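You operate a simulated robot arm through the tools that you are given. There is no shell and no other tool. Be economical: measure what you need, move in short steps, check, and stop when the job is done.

You are at the controls of a simulated two-armed robot. One attempt, no reset.

Task
Uncap wheel 1, gauge wheels 1 and 2, stand the red block on the softer one, cap wheel 1 again.
Fine: cap in the cap tray meanwhile; gauge back in its holder; cap finger-tight.

It is judged by the outcome, as a careful person would: the job done as asked, and still so three seconds after it is handed in. It fails if anything else is knocked over, pushed out of place, dropped, spilled or broken. A push-on lid holds only when it is set on centred and level and pressed home; a screw cap is set on level and turned clockwise until tight.

Robot
Two 7-joint arms with two-finger parallel grippers on one trunk, on a base that drives. Base frame: it is fixed to the floor where the robot stands at the start and does not move with it; the origin is under the middle of the robot, x ahead of it, y to its left, z up. Units: mm, rad, N and s.
The left shoulder is at the start at [60, 143, 926], the right one opposite. With the tool pointing down near the work surface each hand reaches from about 100 to 700 mm from the robot's upright axis, wherever it stands, measured 20 degrees to its own side. Places, roughly: cap tray [-1000, -2000, 700]; number 1 wheel [600, -100, 400]; number 2 wheel [800, -1000, 400]; red marker block [-1000, -2000, 750]; tyre gauge [-1000, -2000, 750]; valve of the number 1 wheel [500, -100, 600]. Payload 1.57 kg a hand.
Tool frame (each hand has its own): the origin (TCP) lies between the finger pads and is the grasp point; the fingertips stand 30 mm ahead of it; z points along the fingers, y is the line along which they close. Largest opening 110 mm; finger width 24, thickness 12; the body of the gripper, 48 by 112 mm, starts 78 mm behind the TCP.
Orientation is that of the tool frame in the base frame, as a unit quaternion [w, x, y, z]. With the fingers straight down and closing along the base's y, the tool's x points along the base's -x, its y along +y and its z along -z.

Tools
- The arms move only by the tool nudge_tool. It takes "left_motion", "right_motion" or both (then of equal length, played together; a hand with none holds still); each is a list of rows, each a list of 7 numbers: the shift along the tool's x, y, z in mm, then the turn, a rotation vector about the tool's x, y, z in rad, then the closure, from 0 (fully open) to 1 (shut). In form: [[tx, ty, tz, rx, ry, rz, fingers], ...]. A call has 1 to 20 rows; each row is the pose to reach, as a shift and turn from the pose commanded when the call began, along the tool's axes at that moment. Each row takes 0.2 s and may step no farther than 50 mm and 0.15 rad from the row before; otherwise, or with a gripper value out of range, the whole call is refused. A pose out of reach is approached as far as the arm can. The call stops where the force on the tool passes 40 N (or 10 N more than at its start, if that is more) or the arm is blocked; 0.2 s more then pass. The fingers move at their own pace (about 45 mm/s each) and stop on an object; they squeeze with about 43 N. The grip force told is the motor's: it shows also when the fingers shut on nothing. Time passes only in rows, and 0.2 s behind the last, so rows that repeat a pose let the fingers close. The reply holds the time, the measured pose of the TCP, the force on the tool along the base axes, the opening and the grip force, in the units named above and with some noise, with the torque about the TCP (base axes, N m) and any sound that the robot's microphone picked up.
- Cameras (640 x 400 px; columns grow to the right, rows downward): "scene" is now at [39, -25.6, 1524.7]; the picture's right is [-0.35, -0.94, 0.00], its down [-0.77, 0.28, -0.57] and it looks along [0.54, -0.20, -0.82] (base axes); focal length 252 px, centre (320, 200). "left" rides on the left gripper at [70, -16, -141] in its tool frame; the picture's right is [0.23, 0.97, 0.00], its down [-0.86, 0.20, -0.48] and it looks along [-0.47, 0.11, 0.88] (tool axes); focal length 222 px, centre (320, 200). "right" rides on the right gripper at [70, 16, -141] in its tool frame; the picture's right is [-0.23, 0.97, 0.00], its down [-0.86, -0.20, -0.48] and it looks along [-0.47, -0.11, 0.88] (tool axes); focal length 222 px, centre (320, 200). There is no depth. A picture from a camera that has moved, and an enlarged one, comes with that camera's place and axes in the base frame and with its lens.
- camera(camera): a new picture of that camera. The clock stands still meanwhile.
- slide_trunk(by): slides the trunk up (or, below 0, down) by that many mm; the arms and the scene camera ride with it, the base frame stays. It gives what a move gives, with no picture.
- roll_base(legs): drives the robot by 1 to 6 legs, each [ahead, left, turn to the left] in mm, mm and rad, along the robot's own axes; the way and the turn of a leg run together, so that a leg with both is an arc; at most 1500 mm and 3.142 rad a leg. The arms and the cameras ride along, it lands a little off, and it stops where it bumps. It gives what a move gives.
- aim_head(pan, tilt): turns the head with the scene camera to pan (to the left, within 1.501 rad either way) and tilt (down, from -0.506 to 1.204), counted from straight ahead of the robot. It gives what a move gives.
- close_up(camera, box): a new picture of the part [left, top, right, bottom] of that camera's present view, enlarged. The clock stands still meanwhile.
- hand_in(): hands the job in; it is judged then, once.

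Work in short steps. Places have to be worked out from the pictures, the camera data and where the tool is seen: move nearer, look again, correct. Check each grasp and each placing, and mend what went wrong. You have 120 turns and 88 pictures in all, those below and enlarged ones among them. Open the grippers and draw the arms clear of the work before you hand the job in, unless the task says otherwise; then end with one line.

The tools are called as a command line: name --argument value ..., lists and objects as JSON in quotes. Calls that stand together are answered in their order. nudge_tool: Moves the arms, as the interface text tells. Its arguments: {"type":"object","properties":{"left_motion":{"type":"array"},"right_motion":{"type":"array"}},"required":[]} The other tools are called the same way: slide_trunk (by) slides the trunk up or down; roll_base (legs) drives the base; aim_head (pan, tilt) turns the head that bears the scene camera; camera (camera) takes a picture; close_up (camera, box) takes an enlarged picture of a part of a camera's view; hand_in () hands the job in.

At the start:

```text
clock: 0.0
left_eef_pos: [487.1, -4.3, 1087.6]
left_tool_rot: [-0.001, 0.0, 1.0, 0.0]
left_ft_force: [0.1, -0.3, -0.3]
left_torque: [0.01, -0.01, 0.01]
left_finger_gap: 109.8
left_finger_force: 0.0
right_eef_pos: [318.9, -392.3, 1118.6]
right_tool_rot: [-0.001, -0.001, 1.0, 0.0]
right_ft_force: [0.2, -0.5, 0.0]
right_torque: [0.0, -0.03, -0.01]
right_finger_gap: 109.8
right_finger_force: 0.0
trunk travel left (down, up): [-525.0, 65.0]
robot x, y, heading: [-0.7, 0.1, 0.004]
head pan, tilt: [-0.353, 0.963]
```

scene: 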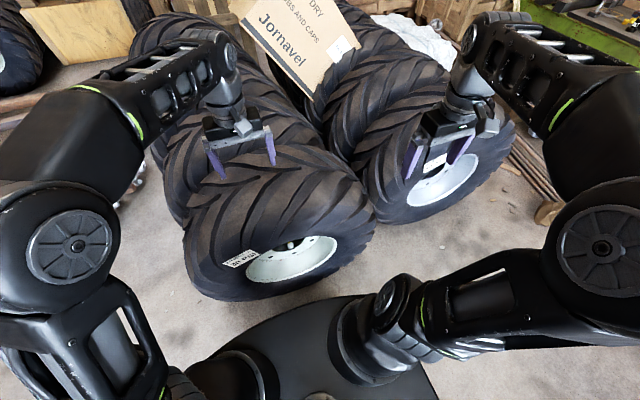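
right: 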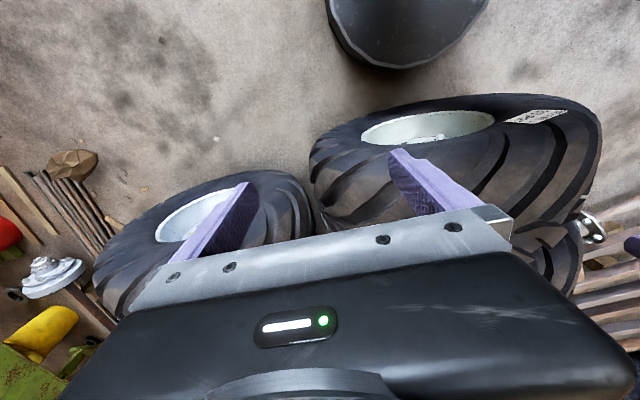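
left: 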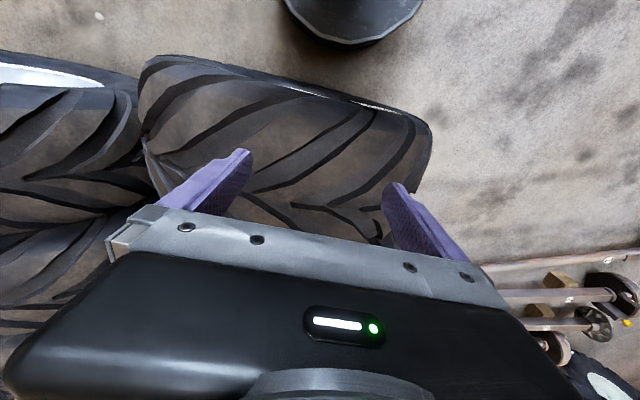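

The two wheels stand ahead, with the bench somewhere behind me on the right. I look closer at wheel 1 first, then turn the head toward the bench.

close_up --camera "scene" --box '[180, 180, 380, 305]'

aim_head --pan -1.5 --tilt 0.4

camera --camera "scene"

```text
3.20 times, centred on (280, 242) of scene
camera zoom: at [39.0, -25.6, 1524.7], right [-0.35, -0.94, 0.0], down [-0.77, 0.28, -0.57], along [0.54, -0.2, -0.82], focal length 807 px, centre (448, 64)
```

zoom: 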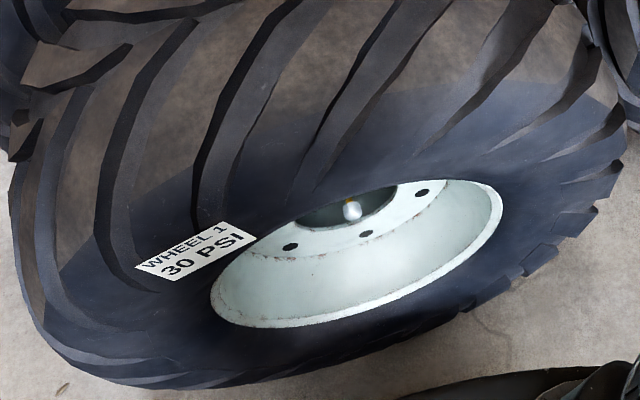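

```text
clock: 1.4
left_eef_pos: [487.5, -4.5, 1087.3]
left_tool_rot: [0.0, 0.001, 1.0, 0.0]
left_ft_force: [0.1, -0.4, 0.0]
left_torque: [-0.02, 0.0, 0.01]
left_finger_gap: 110.0
left_finger_force: 0.1
right_eef_pos: [317.7, -392.8, 1118.9]
right_tool_rot: [0.001, 0.001, 1.0, 0.0]
right_ft_force: [-0.1, 1.0, 0.1]
right_torque: [-0.06, -0.01, 0.01]
right_finger_gap: 110.0
right_finger_force: 0.1
trunk travel left (down, up): [-525.0, 65.0]
robot x, y, heading: [4.3, 1.0, -0.002]
head pan, tilt: [-1.499, 0.4]
```

```text
83 pictures are left
camera scene: at [-21.7, -93.2, 1572.4], right [-1.0, -0.07, 0.0], down [-0.03, 0.39, -0.92], along [0.07, -0.92, -0.39], focal length 252 px, centre (320, 200)
```

scene: 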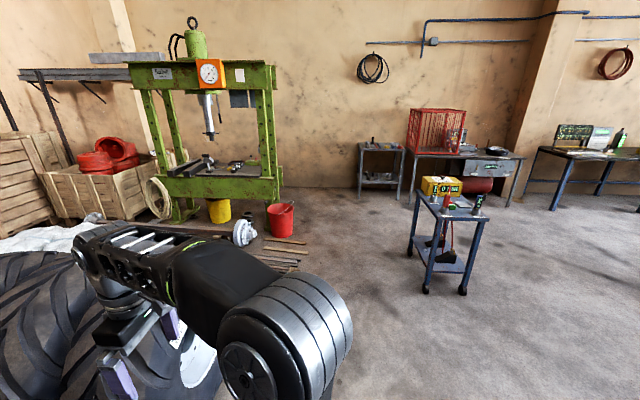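

The cart stands at about (-930,-2100), carrying a yellow box, the gauge, and probably the tray. I zoom in on it.

close_up --camera "scene" --box '[390, 160, 510, 235]'

```text
5.33 times, centred on (450, 198) of scene
camera zoom: at [-21.7, -93.2, 1572.4], right [-1.0, -0.07, 0.0], down [-0.03, 0.39, -0.92], along [0.07, -0.92, -0.39], focal length 1345 px, centre (-373, 213)
```

zoom: 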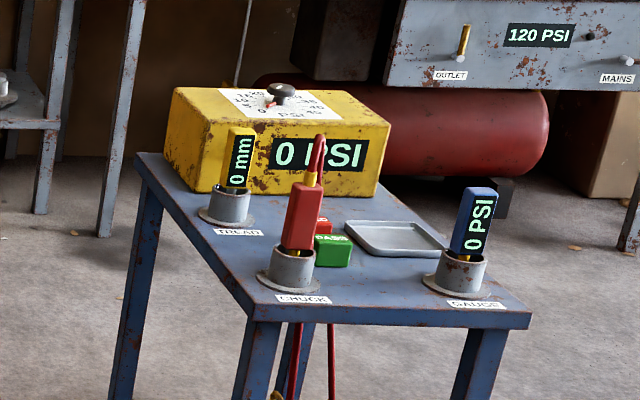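

The cart has the blue pressure GAUGE in its holder, an empty grey tray, and red and green blocks. I back off wheel 1, lower the trunk and look straight at the wheels.

roll_base --legs '[[-350, 0, 0]]'

slide_trunk --by -250

aim_head --pan -0.3 --tilt 0.6

camera --camera "scene"

```text
clock: 3.6
left_eef_pos: [139.6, -4.2, 1087.3]
left_tool_rot: [0.0, 0.0, 1.0, 0.0]
left_ft_force: [0.6, 0.0, 0.2]
left_torque: [0.0, 0.0, 0.02]
left_finger_gap: 109.9
left_finger_force: 0.0
right_eef_pos: [-30.9, -392.8, 1119.0]
right_tool_rot: [0.0, 0.0, 1.0, 0.0]
right_ft_force: [0.4, 0.3, 0.2]
right_torque: [0.05, -0.01, 0.02]
right_finger_gap: 109.9
right_finger_force: 0.1
trunk travel left (down, up): [-525.0, 65.0]
robot x, y, heading: [-345.1, 0.4, -0.002]
head pan, tilt: [-1.499, 0.4]
```

```text
clock: 6.2
left_eef_pos: [140.9, -4.4, 837.0]
left_tool_rot: [0.0, 0.002, 1.0, 0.0]
left_ft_force: [0.5, 0.5, -0.4]
left_torque: [-0.01, -0.03, -0.02]
left_finger_gap: 109.9
left_finger_force: 0.0
right_eef_pos: [-30.4, -392.7, 868.1]
right_tool_rot: [0.0, 0.001, 1.0, 0.001]
right_ft_force: [0.1, 0.3, 0.0]
right_torque: [0.0, 0.01, -0.02]
right_finger_gap: 110.0
right_finger_force: 0.0
trunk travel left (down, up): [-275.0, 315.0]
robot x, y, heading: [-345.9, 0.2, -0.002]
head pan, tilt: [-1.499, 0.4]
```

```text
clock: 7.6
left_eef_pos: [141.0, -4.5, 837.3]
left_tool_rot: [0.0, 0.0, 1.0, 0.0]
left_ft_force: [0.0, -0.4, -0.2]
left_torque: [-0.01, 0.03, -0.03]
left_finger_gap: 110.0
left_finger_force: 0.1
right_eef_pos: [-30.2, -392.6, 867.7]
right_tool_rot: [0.0, 0.001, 1.0, 0.001]
right_ft_force: [-0.2, -0.1, 0.6]
right_torque: [0.03, 0.0, 0.0]
right_finger_gap: 110.2
right_finger_force: 0.0
trunk travel left (down, up): [-275.0, 315.0]
robot x, y, heading: [-347.4, 2.1, -0.004]
head pan, tilt: [-0.3, 0.6]
```

```text
81 pictures are left
camera scene: at [-291.9, -26.9, 1304.2], right [-0.3, -0.95, 0.0], down [-0.54, 0.17, -0.83], along [0.79, -0.25, -0.56], focal length 252 px, centre (320, 200)
```

scene: 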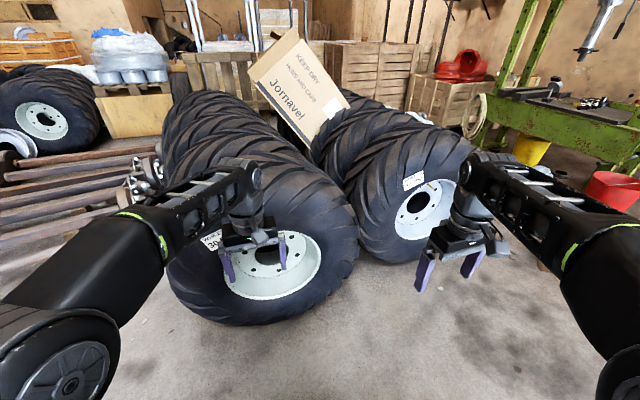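

Both wheels are in view. I zoom in on their hubs.

close_up --camera "scene" --box '[370, 150, 490, 225]'

close_up --camera "scene" --box '[195, 215, 331, 300]'

camera --camera "left"

```text
5.33 times, centred on (430, 188) of scene
camera zoom: at [-291.9, -26.9, 1304.2], right [-0.3, -0.95, 0.0], down [-0.54, 0.17, -0.83], along [0.79, -0.25, -0.56], focal length 1345 px, centre (-267, 267)
```

zoom: 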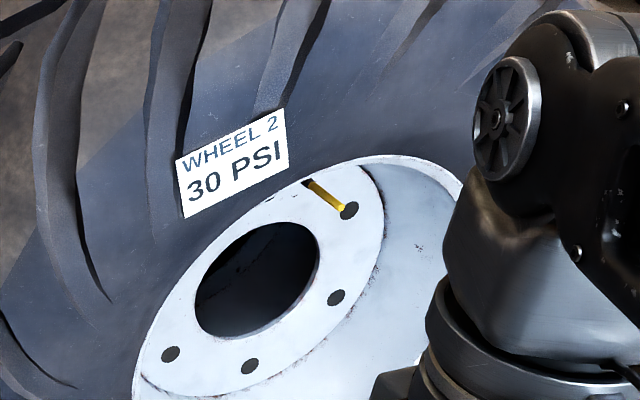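

```text
4.71 times, centred on (263, 258) of scene
camera zoom: at [-291.9, -26.9, 1304.2], right [-0.3, -0.95, 0.0], down [-0.54, 0.17, -0.83], along [0.79, -0.25, -0.56], focal length 1187 px, centre (588, -71)
```

zoom: 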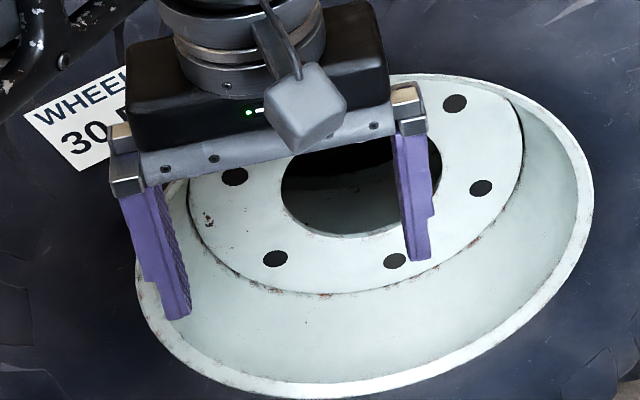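

```text
78 pictures are left
camera left: at [71.5, -19.6, 978.9], right [-0.23, 0.97, 0.0], down [0.86, 0.2, 0.48], along [0.47, 0.11, -0.88], focal length 222 px, centre (320, 200)
```

left: 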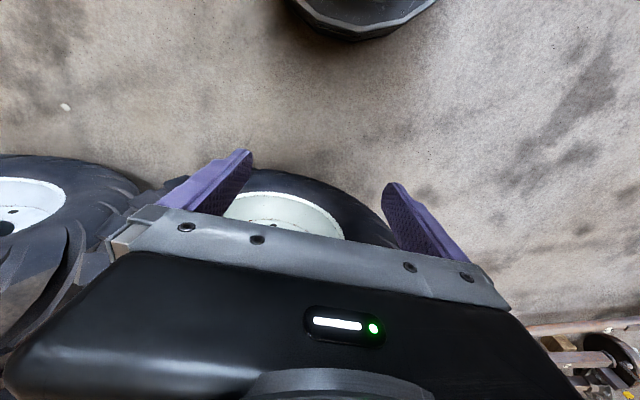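

Wheel 2's valve is bare brass and wheel 1's is capped. I swing the left hand to point horizontally ahead (+x), lowering it slightly as it goes.

nudge_tool --left_motion '[[-10, 0, 12, 0, -0.1428, 0, 0], [-20, 0, 24, 0, -0.2856, 0, 0], [-30, 0, 36, 0, -0.4284, 0, 0], [-40, 0, 48, 0, -0.5712, 0, 0], [-50, 0, 60, 0, -0.714, 0, 0], [-60, 0, 72, 0, -0.8568, 0, 0], [-70, 0, 84, 0, -0.9996, 0, 0], [-80, 0, 96, 0, -1.1424, 0, 0], [-90, 0, 108, 0, -1.2852, 0, 0], [-100, 0, 120, 0, -1.428, 0, 0], [-110, 0, 130, 0, -1.5708, 0, 0]]'

camera --camera "left"

camera --camera "scene"

```text
clock: 10.0
left_eef_pos: [249.3, -6.4, 706.5]
left_tool_rot: [0.708, -0.001, 0.707, -0.001]
left_ft_force: [-0.3, -0.4, 1.1]
left_torque: [-0.01, 0.06, -0.01]
left_finger_gap: 109.7
left_finger_force: 0.1
right_eef_pos: [-31.0, -392.7, 869.3]
right_tool_rot: [-0.001, 0.0, 1.0, 0.0]
right_ft_force: [0.3, 0.6, 0.2]
right_torque: [0.0, -0.03, 0.01]
right_finger_gap: 110.0
right_finger_force: 0.1
trunk travel left (down, up): [-275.0, 315.0]
robot x, y, heading: [-347.2, -2.6, -0.001]
head pan, tilt: [-0.3, 0.6]
```

```text
77 pictures are left
camera left: at [109.5, -20.4, 637.6], right [0.0, 0.97, -0.23], down [-0.48, 0.2, 0.85], along [0.88, 0.11, 0.47], focal length 222 px, centre (320, 200)
```

left: 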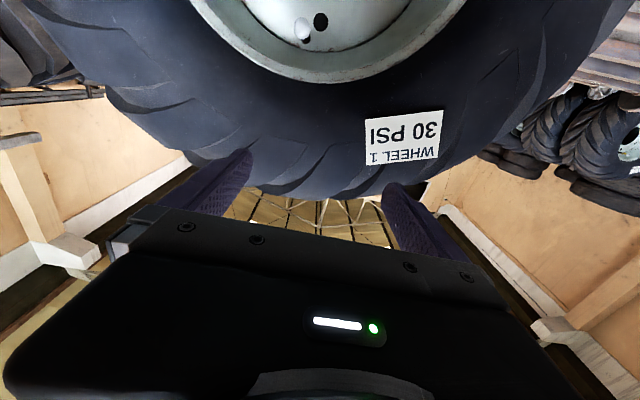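

```text
76 pictures are left
camera scene: at [-292.0, -27.2, 1304.2], right [-0.3, -0.95, 0.0], down [-0.54, 0.17, -0.83], along [0.79, -0.24, -0.56], focal length 252 px, centre (320, 200)
```

scene: 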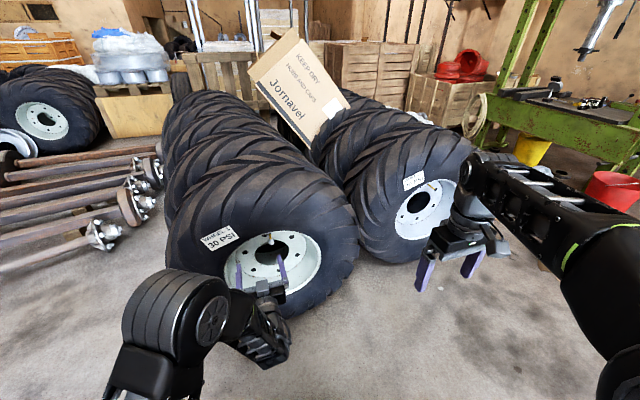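

The valve is now visible in both cameras. I zoom in to triangulate the cap.

close_up --camera "scene" --box '[238, 215, 302, 255]'

close_up --camera "left" --box '[240, 0, 368, 80]'

```text
10.00 times, centred on (270, 235) of scene
camera zoom: at [-292.0, -27.2, 1304.2], right [-0.3, -0.95, 0.0], down [-0.54, 0.17, -0.83], along [0.79, -0.24, -0.56], focal length 2522 px, centre (820, -150)
```

zoom: 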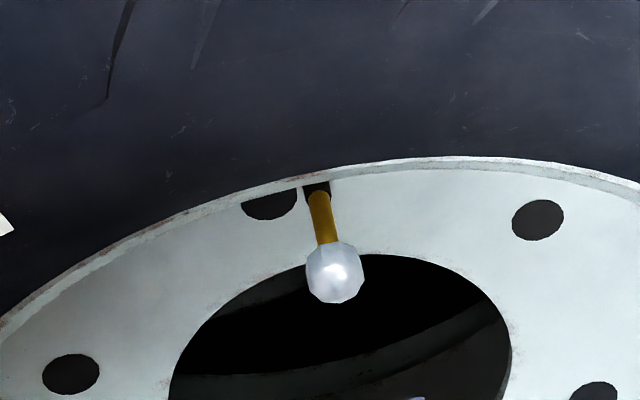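

```text
5.00 times, centred on (304, 40) of left
camera zoom: at [109.5, -20.4, 637.6], right [0.0, 0.97, -0.23], down [-0.48, 0.2, 0.85], along [0.88, 0.11, 0.47], focal length 1111 px, centre (400, 1000)
```

zoom: 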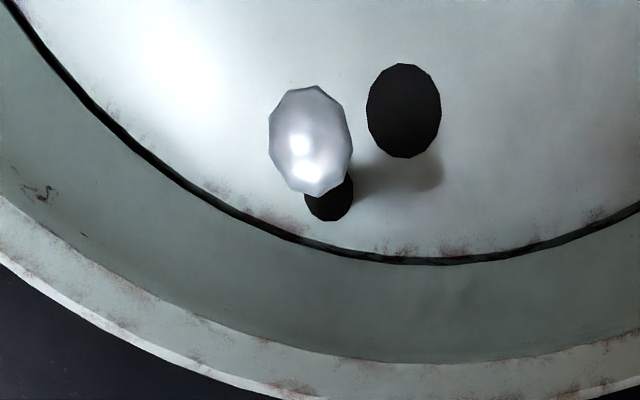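

Triangulation puts the cap at about (484,-56,587), roughly 22 mm across, with its stem running nearly along +x. I bring the left hand to 85 mm in front of it.

nudge_tool --left_motion '[[24, -10, 30, 0, 0, 0, 0], [48, -20, 60, 0, 0, 0, 0], [72, -30, 90, 0, 0, 0, 0], [96, -40, 120, 0, 0, 0, 0], [119, -50, 150, 0, 0, 0, 0], [119, -50, 150, 0, 0, 0, 0]]'

close_up --camera "left" --box '[220, 60, 420, 185]'

close_up --camera "scene" --box '[206, 195, 334, 275]'

```text
clock: 11.4
left_eef_pos: [400.8, -55.9, 587.6]
left_tool_rot: [0.707, 0.001, 0.708, -0.001]
left_ft_force: [0.4, -0.5, 0.4]
left_torque: [0.03, 0.01, 0.0]
left_finger_gap: 109.9
left_finger_force: 0.1
right_eef_pos: [-31.2, -392.6, 869.0]
right_tool_rot: [0.0, 0.001, 1.0, 0.0]
right_ft_force: [-0.9, -0.5, -0.3]
right_torque: [0.02, 0.03, 0.01]
right_finger_gap: 109.9
right_finger_force: 0.1
trunk travel left (down, up): [-275.0, 315.0]
robot x, y, heading: [-346.0, 0.6, 0.002]
head pan, tilt: [-0.3, 0.6]
```

```text
3.20 times, centred on (320, 122) of left
camera zoom: at [260.5, -69.9, 518.7], right [0.0, 0.97, -0.23], down [-0.48, 0.2, 0.86], along [0.88, 0.11, 0.47], focal length 711 px, centre (320, 448)
```

zoom: 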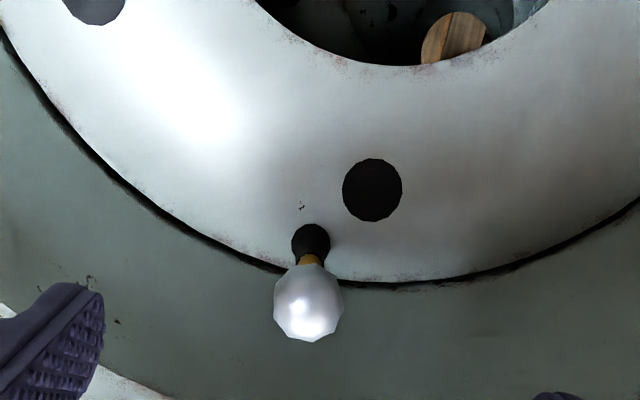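

```text
5.00 times, centred on (270, 235) of scene
camera zoom: at [-291.7, -26.8, 1304.2], right [-0.3, -0.95, 0.0], down [-0.54, 0.17, -0.82], along [0.79, -0.24, -0.57], focal length 1261 px, centre (570, 25)
```

zoom: 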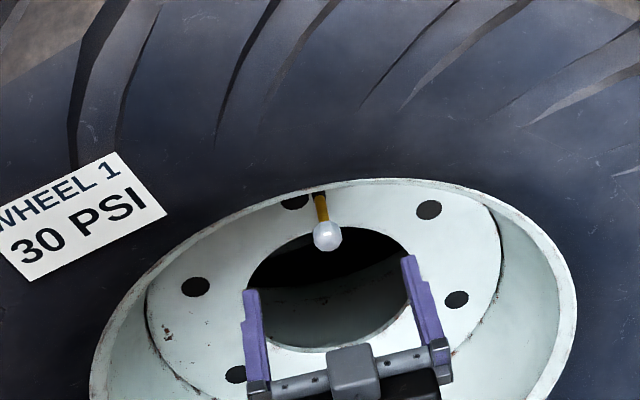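

The refined cap position is about (479,-57,586), with a near-horizontal axis and no measurable yaw. I advance with fingers open, stopping with the TCP at x≈474, then close.

nudge_tool --left_motion '[[1, -1, 25, 0, 0, 0, 0], [1.5, -1, 50, 0, 0, 0, 0], [1.5, -1, 73, 0, 0, 0, 0], [1.5, -1, 73, 0, 0, 0, 0], [1.5, -1, 73, 0, 0, 0, 0.5], [1.5, -1, 73, 0, 0, 0, 0.6], [1.5, -1, 73, 0, 0, 0, 0.65], [1.5, -1, 73, 0, 0, 0, 0.65]]'

camera --camera "left"

close_up --camera "scene" --box '[206, 195, 334, 275]'

```text
clock: 13.2
left_eef_pos: [473.8, -55.7, 585.5]
left_tool_rot: [0.707, 0.001, 0.707, 0.0]
left_ft_force: [0.4, 0.3, -0.1]
left_torque: [0.03, 0.01, 0.02]
left_finger_gap: 38.5
left_finger_force: 0.0
right_eef_pos: [-30.6, -392.5, 868.6]
right_tool_rot: [0.0, 0.001, 1.0, 0.0]
right_ft_force: [-0.3, 0.0, 0.1]
right_torque: [0.05, 0.01, 0.02]
right_finger_gap: 109.9
right_finger_force: 0.0
trunk travel left (down, up): [-275.0, 315.0]
robot x, y, heading: [-347.2, 1.4, -0.0]
head pan, tilt: [-0.3, 0.6]
```

```text
71 pictures are left
camera left: at [332.3, -70.3, 516.8], right [0.0, 0.97, -0.23], down [-0.48, 0.2, 0.86], along [0.88, 0.11, 0.47], focal length 222 px, centre (320, 200)
```

left: 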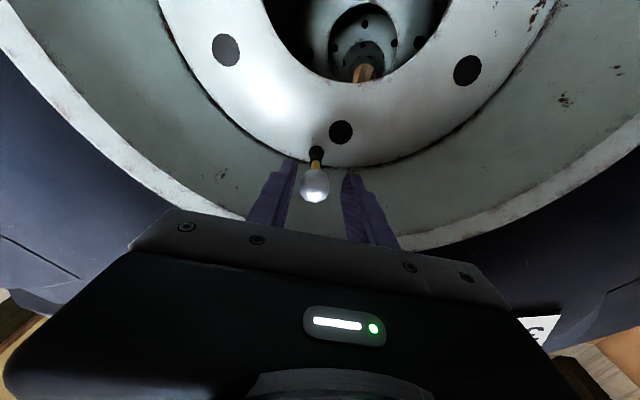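

```text
5.00 times, centred on (270, 235) of scene
camera zoom: at [-291.8, -26.8, 1304.2], right [-0.3, -0.95, 0.0], down [-0.54, 0.17, -0.82], along [0.79, -0.24, -0.57], focal length 1261 px, centre (570, 25)
```

zoom: 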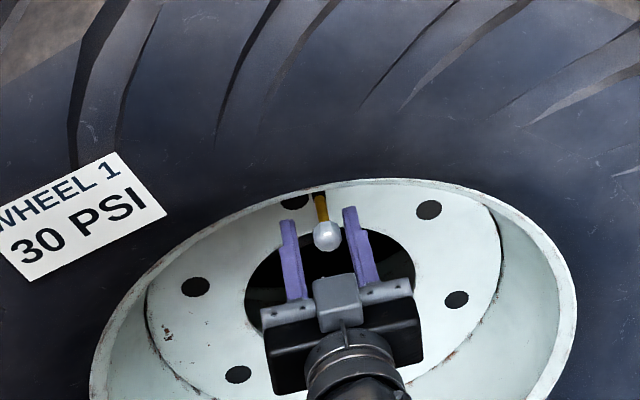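

The cap sits slightly right of the gap's middle and a little ahead, so I shift y -2.5 and advance 4 mm. Then I close on it.

nudge_tool --left_motion '[[0, -2.5, 4, 0, 0, 0, 0.65], [0, -2.5, 4, 0, 0, 0, 0.72], [0, -2.5, 4, 0, 0, 0, 0.85], [0, -2.5, 4, 0, 0, 0, 1], [0, -2.5, 4, 0, 0, 0, 1], [0, -2.5, 4, 0, 0, 0, 1]]'

close_up --camera "left" --box '[240, 120, 400, 220]'

```text
clock: 14.6
left_eef_pos: [475.9, -58.5, 586.4]
left_tool_rot: [0.707, 0.001, 0.708, 0.0]
left_ft_force: [0.7, -9.2, -0.5]
left_torque: [0.0, 0.01, 0.22]
left_finger_gap: 20.3
left_finger_force: 33.7
right_eef_pos: [-30.5, -393.0, 867.9]
right_tool_rot: [0.0, 0.001, 1.0, 0.0]
right_ft_force: [0.0, 0.0, -0.5]
right_torque: [-0.01, 0.01, -0.02]
right_finger_gap: 110.0
right_finger_force: 0.0
trunk travel left (down, up): [-275.0, 315.0]
robot x, y, heading: [-347.5, 0.2, 0.005]
head pan, tilt: [-0.3, 0.6]
```

```text
4.00 times, centred on (320, 170) of left
camera zoom: at [336.3, -74.3, 517.0], right [0.0, 0.97, -0.23], down [-0.48, 0.2, 0.86], along [0.88, 0.11, 0.47], focal length 888 px, centre (320, 320)
```

zoom: 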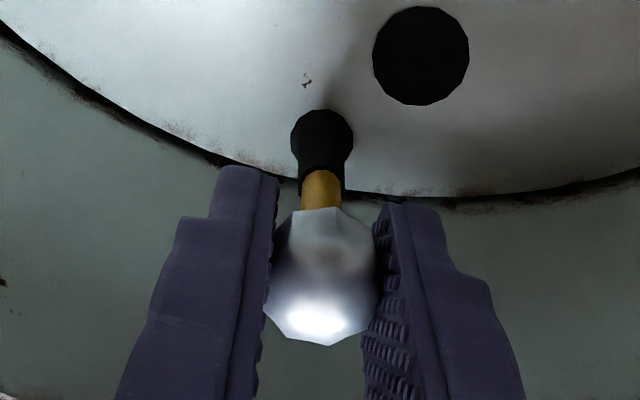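

I have the cap, with a 20.3 mm gap and a firm grip. I unscrew it counter-clockwise, which is negative about tool z, and watch the forces.

nudge_tool --left_motion '[[0, -1, 0, 0, 0, -0.14, 1], [0, -1, 0, 0, 0, -0.28, 1], [0, -1, 0, 0, 0, -0.42, 1], [0, -1, -0.1, 0, 0, -0.56, 1], [0, -1, -0.1, 0, 0, -0.7, 1], [0, -1, -0.1, 0, 0, -0.84, 1], [0, -1, -0.2, 0, 0, -0.98, 1], [0, -1, -0.2, 0, 0, -1.12, 1], [0, -1, -0.2, 0, 0, -1.26, 1], [0, -1, -0.2, 0, 0, -1.4, 1]]'

close_up --camera "left" --box '[240, 120, 400, 220]'

```text
clock: 15.9
left_eef_pos: [491.4, -60.8, 582.6]
left_tool_rot: [0.657, -0.263, 0.663, -0.242]
left_ft_force: [5.9, 2.4, -5.0]
left_torque: [-0.08, -0.18, -0.45]
left_finger_gap: 19.5
left_finger_force: 33.7
left hand out of reach, approached as far as the arm can: row 5, 6
right_eef_pos: [-29.0, -389.7, 867.0]
right_tool_rot: [-0.001, -0.002, 1.0, 0.0]
right_ft_force: [0.6, 0.4, 0.6]
right_torque: [0.04, 0.02, 0.01]
right_finger_gap: 110.0
right_finger_force: 0.0
trunk travel left (down, up): [-275.0, 315.0]
robot x, y, heading: [-350.8, 1.5, 0.004]
head pan, tilt: [-0.3, 0.6]
stopped in row 6 (left hand): the force on the tool passed its limit (the readings are from after the stop); the commanded pose is now the measured one
```

```text
4.00 times, centred on (320, 170) of left
camera zoom: at [351.8, -122.6, 544.4], right [-0.03, 0.57, -0.82], down [-0.49, 0.71, 0.51], along [0.87, 0.41, 0.26], focal length 888 px, centre (320, 320)
```

zoom: 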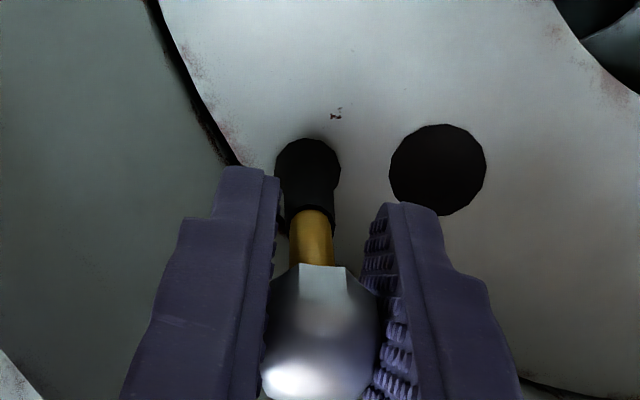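

The wrist reached its limit going that way and the fingers slid forward along the cap. I open, back off and rotate the wrist far the other way so the full unscrewing range is available.

nudge_tool --left_motion '[[0, 0, 0, 0, 0, 0, 0.6], [0, 0, 0, 0, 0, 0, 0.6], [0, 0, 0, 0, 0, 0, 0.6], [0, 0, -30, 0, 0, 0, 0.6], [0, 0, -60, 0, 0, 0.14, 0.6], [0, 0, -60, 0, 0, 0.28, 0.6], [0, 0, -60, 0, 0, 0.42, 0.6], [0, 0, -60, 0, 0, 0.56, 0.6], [0, 0, -60, 0, 0, 0.7, 0.6], [0, 0, -60, 0, 0, 0.84, 0.6], [0, 0, -60, 0, 0, 0.98, 0.6], [0, 0, -60, 0, 0, 1.12, 0.6], [0, 0, -60, 0, 0, 1.26, 0.6], [0, 0, -60, 0, 0, 1.4, 0.6], [0, 0, -60, 0, 0, 1.54, 0.6], [0, 0, -60, 0, 0, 1.68, 0.6], [0, 0, -60, 0, 0, 1.82, 0.6], [0, 0, -60, 0, 0, 1.96, 0.6], [0, 0, -60, 0, 0, 2.1, 0.6], [0, 0, -60, 0, 0, 2.24, 0.6]]'

```text
clock: 20.1
left_eef_pos: [486.2, -80.4, 596.7]
left_tool_rot: [0.504, 0.481, 0.525, 0.489]
left_ft_force: [0.7, 0.1, -1.6]
left_torque: [-0.08, -0.02, 0.01]
left_finger_gap: 42.3
left_finger_force: 0.0
left hand out of reach, approached as far as the arm can: row 4, 5, 6, 7, 8, 9, 10, 11, 12, 13, 14, 15, 16, 17, 18, 19, 20
right_eef_pos: [-28.9, -390.5, 868.1]
right_tool_rot: [0.0, -0.002, 1.0, 0.0]
right_ft_force: [-0.6, -0.2, -0.9]
right_torque: [-0.02, 0.01, -0.03]
right_finger_gap: 109.9
right_finger_force: 0.1
trunk travel left (down, up): [-275.0, 315.0]
robot x, y, heading: [-349.9, 0.1, 0.005]
head pan, tilt: [-0.3, 0.6]
```

The arm reports out of reach and the hand drifted to (486,-80,597), so I check what happened.

camera --camera "left"

camera --camera "scene"

```text
67 pictures are left
camera left: at [343.0, -13.3, 579.2], right [0.01, 0.28, 0.96], down [-0.45, -0.85, 0.26], along [0.89, -0.44, 0.12], focal length 222 px, centre (320, 200)
```

left: 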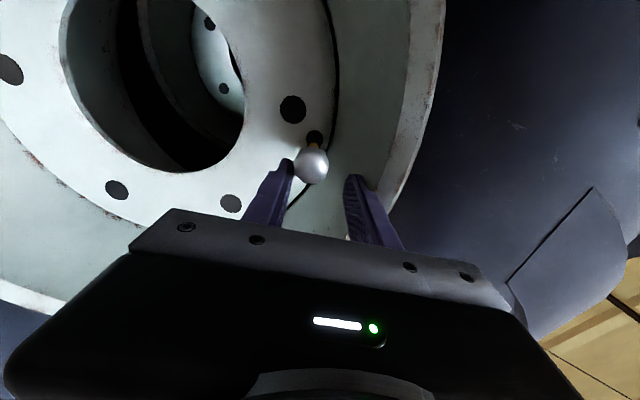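

```text
66 pictures are left
camera scene: at [-291.8, -25.7, 1304.1], right [-0.29, -0.96, 0.0], down [-0.54, 0.17, -0.82], along [0.79, -0.24, -0.57], focal length 252 px, centre (320, 200)
```

scene: 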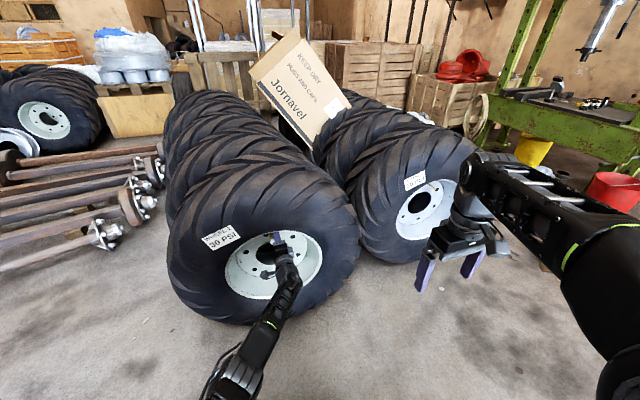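

The cap is intact and sitting between the open fingers. I command a straight retreat in small steps and see whether the arm recovers.

nudge_tool --left_motion '[[0, 0, -20, 0, 0, 0, 0.4], [0, 0, -40, 0, 0, 0, 0.3], [0, 0, -60, 0, 0, 0, 0.3], [0, 0, -80, 0, 0, 0, 0.3], [0, 0, -100, 0, 0, 0, 0.3]]'

```text
clock: 21.0
left_eef_pos: [480.3, -86.5, 590.2]
left_tool_rot: [0.498, 0.48, 0.533, 0.487]
left_ft_force: [3.4, 0.5, -12.9]
left_torque: [-0.21, 0.15, -0.03]
left_finger_gap: 66.4
left_finger_force: 0.1
left hand out of reach, approached as far as the arm can: row 1, 2, 3, 4
right_eef_pos: [-27.6, -389.4, 867.6]
right_tool_rot: [-0.001, -0.003, 1.0, 0.0]
right_ft_force: [0.5, -0.1, -1.2]
right_torque: [-0.02, -0.04, -0.01]
right_finger_gap: 109.9
right_finger_force: 0.1
trunk travel left (down, up): [-275.0, 315.0]
robot x, y, heading: [-352.2, 0.3, 0.008]
head pan, tilt: [-0.3, 0.6]
stopped in row 4 (left hand): the force on the tool passed its limit (the readings are from after the stop); the commanded pose is now the measured one
```

The arm is stuck against a joint limit while lightly touching something. I open the fingers fully, then retreat by driving the base back.

nudge_tool --left_motion '[[0, 0, 0, 0, 0, 0, 0], [0, 0, 0, 0, 0, 0, 0], [0, 0, 0, 0, 0, 0, 0], [0, 0, 0, 0, 0, 0, 0]]'

camera --camera "left"

```text
clock: 22.0
left_eef_pos: [479.5, -87.0, 585.2]
left_tool_rot: [0.495, 0.483, 0.534, 0.486]
left_ft_force: [0.8, 4.8, -34.8]
left_torque: [-0.63, 0.02, 0.0]
left_finger_gap: 78.8
left_finger_force: 0.0
right_eef_pos: [-25.8, -388.9, 868.4]
right_tool_rot: [-0.002, -0.003, 1.0, 0.0]
right_ft_force: [-0.1, -0.7, 0.9]
right_torque: [-0.01, 0.0, 0.02]
right_finger_gap: 110.0
right_finger_force: 0.0
trunk travel left (down, up): [-275.0, 315.0]
robot x, y, heading: [-349.1, 2.0, 0.002]
head pan, tilt: [-0.3, 0.6]
```

```text
65 pictures are left
camera left: at [334.6, -23.0, 570.0], right [0.02, 0.29, 0.96], down [-0.43, -0.86, 0.27], along [0.9, -0.42, 0.1], focal length 222 px, centre (320, 200)
```

left: 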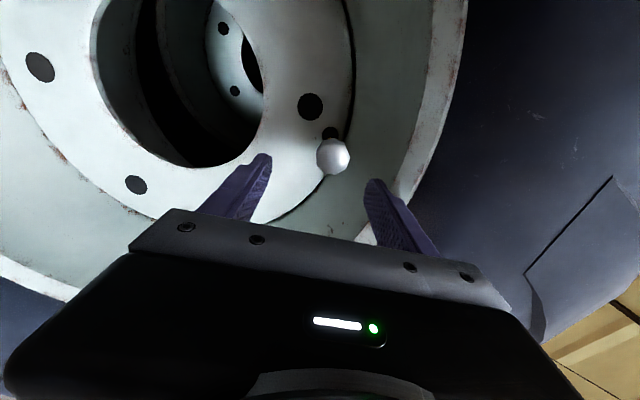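

The upper finger is pressing on the rim's inner wall. I close it partway to release that, then drive back.

nudge_tool --left_motion '[[0, 0, 0, 0, 0, 0, 0.4], [0, 0, 0, 0, 0, 0, 0.5], [0, 0, 0, 0, 0, 0, 0.5]]'

roll_base --legs '[[-150, 0, 0]]'

camera --camera "left"

```text
clock: 22.8
left_eef_pos: [480.3, -86.8, 598.7]
left_tool_rot: [0.5, 0.476, 0.531, 0.49]
left_ft_force: [4.1, 10.2, -3.6]
left_torque: [-0.35, 0.11, 0.05]
left_finger_gap: 51.8
left_finger_force: 0.0
right_eef_pos: [-26.9, -389.5, 868.6]
right_tool_rot: [0.0, -0.003, 1.0, -0.001]
right_ft_force: [-0.2, -0.7, 0.3]
right_torque: [0.01, 0.03, -0.02]
right_finger_gap: 109.8
right_finger_force: 0.1
trunk travel left (down, up): [-275.0, 315.0]
robot x, y, heading: [-348.0, 2.8, 0.006]
head pan, tilt: [-0.3, 0.6]
```

```text
clock: 24.1
left_eef_pos: [330.7, -88.0, 596.9]
left_tool_rot: [0.501, 0.478, 0.531, 0.489]
left_ft_force: [-0.9, 0.1, 0.1]
left_torque: [0.0, -0.02, -0.02]
left_finger_gap: 54.8
left_finger_force: 0.0
right_eef_pos: [-175.6, -390.6, 869.5]
right_tool_rot: [0.0, -0.003, 1.0, 0.0]
right_ft_force: [0.3, 0.5, -0.1]
right_torque: [-0.01, 0.05, -0.01]
right_finger_gap: 110.3
right_finger_force: 0.1
trunk travel left (down, up): [-275.0, 315.0]
robot x, y, heading: [-495.5, -1.5, 0.01]
head pan, tilt: [-0.3, 0.6]
```

```text
64 pictures are left
camera left: at [187.0, -24.3, 579.0], right [0.01, 0.29, 0.96], down [-0.44, -0.86, 0.26], along [0.9, -0.42, 0.12], focal length 222 px, centre (320, 200)
```

left: 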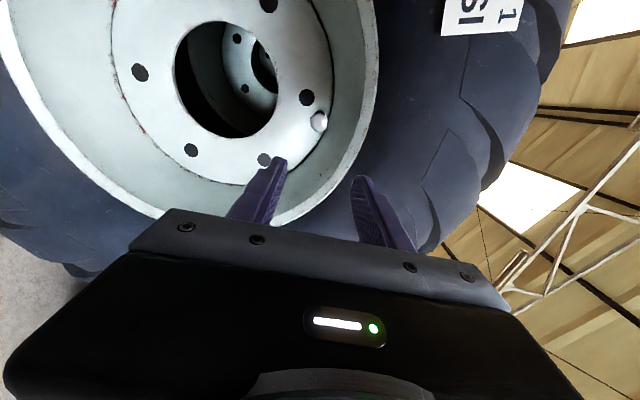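

The hand is clear and the cap is still on. With the arm now in free space, I test whether it can retract 150 mm from this stretched pose.

nudge_tool --left_motion '[[0, 0, -20, 0, 0, 0, 0.5], [0, 0, -50, 0, 0, 0, 0.5], [0, 0, -80, 0, 0, 0, 0.5], [0, 0, -110, 0, 0, 0, 0.5], [0, 0, -140, 0, 0, 0, 0.5], [0, 0, -140, 0, 0, 0, 0.5]]'

camera --camera "scene"

```text
clock: 25.5
left_eef_pos: [305.6, -141.4, 617.2]
left_tool_rot: [0.5, 0.478, 0.531, 0.489]
left_ft_force: [-1.1, 0.4, -0.5]
left_torque: [-0.01, 0.01, -0.01]
left_finger_gap: 54.9
left_finger_force: 0.0
left hand out of reach, approached as far as the arm can: row 1, 2, 3, 4, 5, 6
right_eef_pos: [-175.8, -391.2, 868.5]
right_tool_rot: [-0.001, -0.002, 1.0, 0.001]
right_ft_force: [0.1, 0.0, 0.4]
right_torque: [-0.01, -0.01, 0.04]
right_finger_gap: 110.0
right_finger_force: 0.1
trunk travel left (down, up): [-275.0, 315.0]
robot x, y, heading: [-497.3, 1.8, 0.011]
head pan, tilt: [-0.3, 0.6]
```

```text
63 pictures are left
camera scene: at [-440.1, -26.3, 1304.2], right [-0.29, -0.96, 0.0], down [-0.54, 0.16, -0.83], along [0.79, -0.24, -0.56], focal length 252 px, centre (320, 200)
```

scene: 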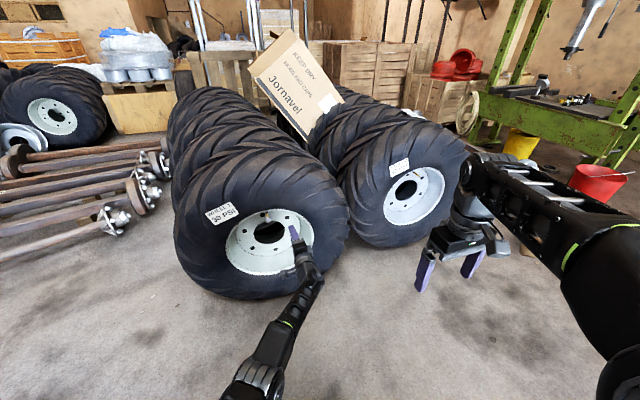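

The arm is stuck with its elbow straight. I unwind the hand to the earlier good orientation while pulling up and back to where it moved freely before.

nudge_tool --left_motion '[[7, 10, -8, 0, 0, -0.14, 0.5], [14, 20, -16, 0, 0, -0.28, 0.5], [21, 30, -24, 0, 0, -0.42, 0.5], [28, 40, -32, 0, 0, -0.56, 0.5], [35, 50, -40, 0, 0, -0.7, 0.5], [42, 60, -48, 0, 0, -0.84, 0.5], [49, 70, -56, 0, 0, -0.98, 0.5], [56, 80, -64, 0, 0, -1.12, 0.5], [63, 90, -72, 0, 0, -1.26, 0.5], [70, 100, -80, 0, 0, -1.4, 0.5], [82, 110, -90, 0, 0, -1.5, 0.5], [82, 110, -90, 0, 0, -1.5, 0.5], [82, 110, -90, 0, 0, -1.5, 0.5]]'

camera --camera "scene"

```text
clock: 28.3
left_eef_pos: [216.9, -56.1, 726.0]
left_tool_rot: [0.699, -0.012, 0.714, 0.017]
left_ft_force: [0.4, -0.1, -1.1]
left_torque: [0.01, 0.0, -0.04]
left_finger_gap: 55.0
left_finger_force: 0.0
left hand out of reach, approached as far as the arm can: row 1, 2, 3, 4, 5, 6
right_eef_pos: [-175.9, -389.2, 868.9]
right_tool_rot: [-0.001, -0.002, 1.0, 0.001]
right_ft_force: [0.1, -0.3, -0.4]
right_torque: [0.0, -0.03, -0.01]
right_finger_gap: 109.9
right_finger_force: 0.1
trunk travel left (down, up): [-275.0, 315.0]
robot x, y, heading: [-494.8, -1.6, 0.002]
head pan, tilt: [-0.3, 0.6]
```

```text
62 pictures are left
camera scene: at [-440.0, -26.4, 1304.2], right [-0.29, -0.96, 0.0], down [-0.54, 0.16, -0.82], along [0.79, -0.24, -0.57], focal length 252 px, centre (320, 200)
```

scene: 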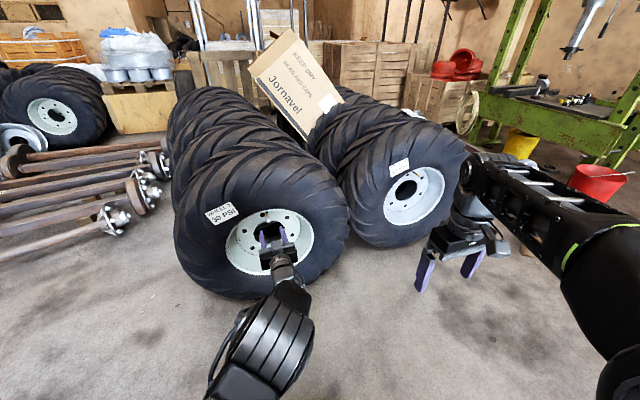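

The arm is bent and free again. I pull the left hand in front of its own shoulder at a comfortable distance, then test how far it can roll.

nudge_tool --left_motion '[[6, 33, -26, 0, 0, 0, 0.5], [12, 66, -52, 0, 0, 0, 0.5], [18, 99, -78, 0, 0, 0, 0.5], [24, 132, -104, 0, 0, 0, 0.5], [30, 164, -130, 0, 0, 0, 0.5], [36, 196, -157, 0, 0, 0, 0.5], [36, 196, -157, 0, 0, 0, 0.5]]'

nudge_tool --left_motion '[[0, 0, 0, 0, 0, 0.14, 0.5], [0, 0, 0, 0, 0, 0.28, 0.5], [0, 0, 0, 0, 0, 0.42, 0.5], [0, 0, 0, 0, 0, 0.56, 0.5], [0, 0, 0, 0, 0, 0.7, 0.5], [0, 0, 0, 0, 0, 0.84, 0.5], [0, 0, 0, 0, 0, 0.98, 0.5], [0, 0, 0, 0, 0, 1.12, 0.5], [0, 0, 0, 0, 0, 1.26, 0.5], [0, 0, 0, 0, 0, 1.4, 0.5], [0, 0, 0, 0, 0, 1.54, 0.5], [0, 0, 0, 0, 0, 1.68, 0.5], [0, 0, 0, 0, 0, 1.82, 0.5], [0, 0, 0, 0, 0, 1.96, 0.5], [0, 0, 0, 0, 0, 2.1, 0.5], [0, 0, 0, 0, 0, 2.24, 0.5], [0, 0, 0, 0, 0, 2.38, 0.5], [0, 0, 0, 0, 0, 2.52, 0.5], [0, 0, 0, 0, 0, 2.52, 0.5]]'

```text
clock: 29.9
left_eef_pos: [84.1, 127.8, 731.7]
left_tool_rot: [0.697, -0.011, 0.717, 0.017]
left_ft_force: [0.9, 0.2, -1.0]
left_torque: [-0.01, 0.0, 0.01]
left_finger_gap: 54.9
left_finger_force: 0.2
left hand out of reach, approached as far as the arm can: row 5, 6, 7
right_eef_pos: [-176.2, -390.3, 866.9]
right_tool_rot: [0.0, -0.003, 1.0, 0.0]
right_ft_force: [-0.2, 0.3, -0.3]
right_torque: [0.02, 0.01, 0.02]
right_finger_gap: 110.3
right_finger_force: 0.0
trunk travel left (down, up): [-275.0, 315.0]
robot x, y, heading: [-497.1, 1.7, 0.005]
head pan, tilt: [-0.3, 0.6]
```

```text
clock: 33.9
left_eef_pos: [82.4, 128.7, 732.5]
left_tool_rot: [0.196, 0.677, 0.23, 0.671]
left_ft_force: [-0.1, -0.8, -0.6]
left_torque: [0.0, 0.04, -0.01]
left_finger_gap: 54.9
left_finger_force: 0.2
right_eef_pos: [-176.0, -390.6, 868.9]
right_tool_rot: [0.0, -0.003, 1.0, 0.0]
right_ft_force: [0.5, 0.6, -0.1]
right_torque: [0.0, -0.02, 0.03]
right_finger_gap: 110.3
right_finger_force: 0.1
trunk travel left (down, up): [-275.0, 315.0]
robot x, y, heading: [-496.0, 0.1, 0.008]
head pan, tilt: [-0.3, 0.6]
```

In this pose the left hand rolls freely by 2.5 rad. I bring that same arm pose to the valve with the base and trunk, stopping about 80 mm short of the cap.

slide_trunk --by -146

roll_base --legs '[[0, -187, 0], [310, 0, 0]]'

camera --camera "left"

camera --camera "scene"

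```text
clock: 35.6
left_eef_pos: [83.4, 127.5, 587.2]
left_tool_rot: [0.197, 0.676, 0.231, 0.671]
left_ft_force: [-1.2, 0.3, 0.1]
left_torque: [0.0, 0.05, 0.01]
left_finger_gap: 55.3
left_finger_force: 0.1
right_eef_pos: [-177.4, -390.6, 722.6]
right_tool_rot: [0.0, -0.003, 1.0, 0.0]
right_ft_force: [-0.1, -0.1, -0.7]
right_torque: [0.03, -0.01, -0.03]
right_finger_gap: 110.1
right_finger_force: 0.0
trunk travel left (down, up): [-129.0, 461.0]
robot x, y, heading: [-496.0, -0.5, 0.007]
head pan, tilt: [-0.3, 0.6]
```

```text
clock: 38.9
left_eef_pos: [396.4, -58.0, 587.8]
left_tool_rot: [0.197, 0.676, 0.23, 0.671]
left_ft_force: [-0.5, -0.2, 0.1]
left_torque: [-0.04, 0.01, -0.01]
left_finger_gap: 55.1
left_finger_force: 0.1
right_eef_pos: [134.6, -575.5, 722.6]
right_tool_rot: [0.0, -0.003, 1.0, -0.001]
right_ft_force: [0.0, 0.7, 0.0]
right_torque: [0.0, 0.0, -0.02]
right_finger_gap: 109.9
right_finger_force: 0.1
trunk travel left (down, up): [-129.0, 461.0]
robot x, y, heading: [-184.3, -189.7, 0.005]
head pan, tilt: [-0.3, 0.6]
```

```text
61 pictures are left
camera left: at [253.8, -8.6, 638.1], right [0.04, -0.66, 0.75], down [-0.46, -0.68, -0.57], along [0.89, -0.32, -0.34], focal length 222 px, centre (320, 200)
```

left: 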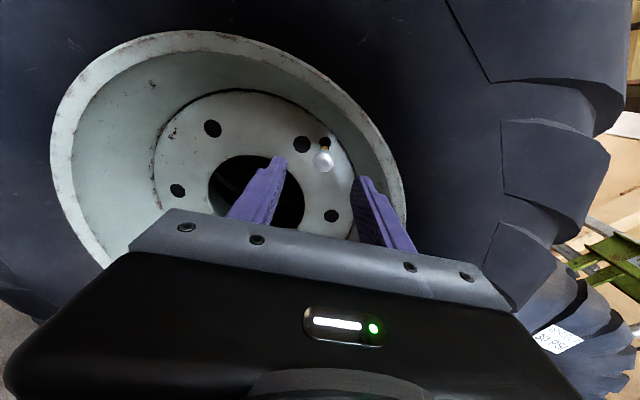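

```text
60 pictures are left
camera scene: at [-128.5, -211.7, 1158.2], right [-0.29, -0.96, 0.0], down [-0.54, 0.16, -0.83], along [0.79, -0.24, -0.56], focal length 252 px, centre (320, 200)
```

scene: 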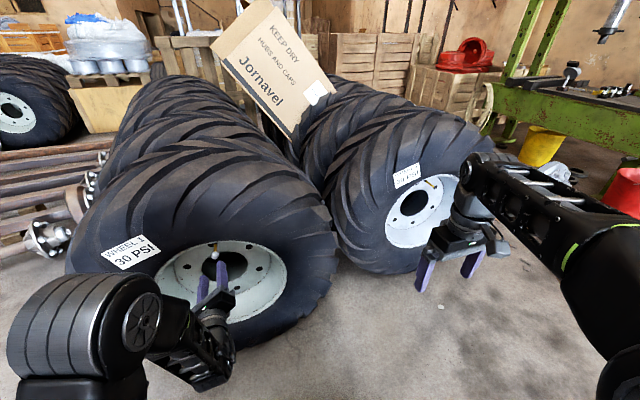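

The cap ray agrees with (482,-57,586). I approach with a small tilt correction and close on it.

nudge_tool --left_motion '[[-0.5, 1, 25, -0.02, 0, 0, 0.5], [-1, 2, 50, -0.046, 0, 0, 0.5], [-1.8, 3.3, 70, -0.046, 0, 0, 0.5], [-1.8, 3.3, 82.5, -0.046, 0, 0, 0.5], [-1.8, 3.3, 82.5, -0.046, 0, 0, 0.5], [-1.8, 3.3, 82.5, -0.046, 0, 0, 0.8], [-1.8, 3.3, 82.5, -0.046, 0, 0, 1], [-1.8, 3.3, 82.5, -0.046, 0, 0, 1], [-1.8, 3.3, 82.5, -0.046, 0, 0, 1]]'

close_up --camera "left" --box '[240, 120, 400, 220]'

```text
clock: 40.9
left_eef_pos: [476.7, -59.5, 585.4]
left_tool_rot: [0.213, 0.671, 0.215, 0.677]
left_ft_force: [1.2, -4.7, 4.7]
left_torque: [-0.02, 0.11, 0.1]
left_finger_gap: 20.4
left_finger_force: 30.1
right_eef_pos: [135.3, -576.8, 723.7]
right_tool_rot: [0.0, -0.002, 1.0, 0.0]
right_ft_force: [-0.1, 0.5, 0.0]
right_torque: [0.02, -0.02, -0.03]
right_finger_gap: 109.8
right_finger_force: 0.0
trunk travel left (down, up): [-129.0, 461.0]
robot x, y, heading: [-184.3, -182.5, 0.005]
head pan, tilt: [-0.3, 0.6]
```

```text
4.00 times, centred on (320, 170) of left
camera zoom: at [337.0, -4.7, 633.0], right [0.0, -0.67, 0.75], down [-0.47, -0.66, -0.59], along [0.88, -0.35, -0.31], focal length 888 px, centre (320, 320)
```

zoom: 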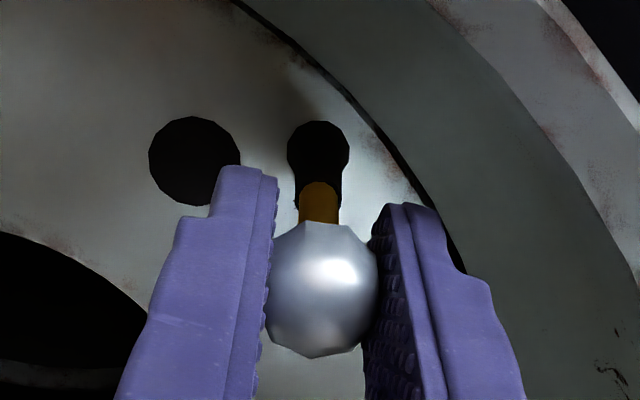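

Good grip, centred. I turn counter-clockwise 2.7 rad.

nudge_tool --left_motion '[[0, 0, 0, 0, 0, -0.14, 1], [0, 0, 0, 0, 0, -0.28, 1], [0, 0, 0, 0, 0, -0.42, 1], [0, 0, 0, 0, 0, -0.56, 1], [0, 0, 0, 0, 0, -0.7, 1], [0, 0, -0.1, 0, 0, -0.84, 1], [0, 0, -0.1, 0, 0, -0.98, 1], [0, 0, -0.1, 0, 0, -1.12, 1], [0, 0, -0.2, 0, 0, -1.26, 1], [0, 0, -0.2, 0, 0, -1.4, 1], [0, 0, -0.2, 0, 0, -1.54, 1], [0, 0, -0.3, 0, 0, -1.68, 1], [0, 0, -0.3, 0, 0, -1.82, 1], [0, 0, -0.3, 0, 0, -1.96, 1], [0, 0, -0.4, 0, 0, -2.1, 1], [0, 0, -0.4, 0, 0, -2.24, 1], [0, 0, -0.4, 0, 0, -2.38, 1], [0, 0, -0.4, 0, 0, -2.52, 1], [0, 0, -0.4, 0, 0, -2.66, 1]]'

close_up --camera "left" --box '[240, 120, 400, 220]'

```text
clock: 44.8
left_eef_pos: [477.9, -60.1, 587.8]
left_tool_rot: [0.706, -0.037, 0.707, 0.006]
left_ft_force: [5.6, 4.1, -3.7]
left_torque: [0.04, -0.37, -0.55]
left_finger_gap: 20.3
left_finger_force: 33.8
left hand out of reach, approached as far as the arm can: row 17, 18, 19
right_eef_pos: [138.9, -573.7, 723.1]
right_tool_rot: [0.0, -0.004, 1.0, 0.0]
right_ft_force: [-0.7, 0.6, 0.8]
right_torque: [0.02, -0.03, 0.0]
right_finger_gap: 109.9
right_finger_force: 0.0
trunk travel left (down, up): [-129.0, 461.0]
robot x, y, heading: [-181.3, -186.5, 0.012]
head pan, tilt: [-0.3, 0.6]
stopped in row 19 (left hand): the force on the tool passed its limit (the readings are from after the stop); the commanded pose is now the measured one
```

```text
4.00 times, centred on (320, 170) of left
camera zoom: at [337.8, -86.2, 519.3], right [-0.06, 0.96, -0.27], down [-0.49, 0.21, 0.85], along [0.87, 0.18, 0.46], focal length 888 px, centre (320, 320)
```

zoom: 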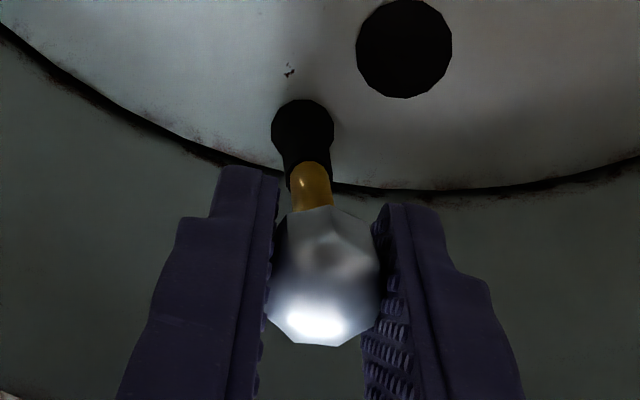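

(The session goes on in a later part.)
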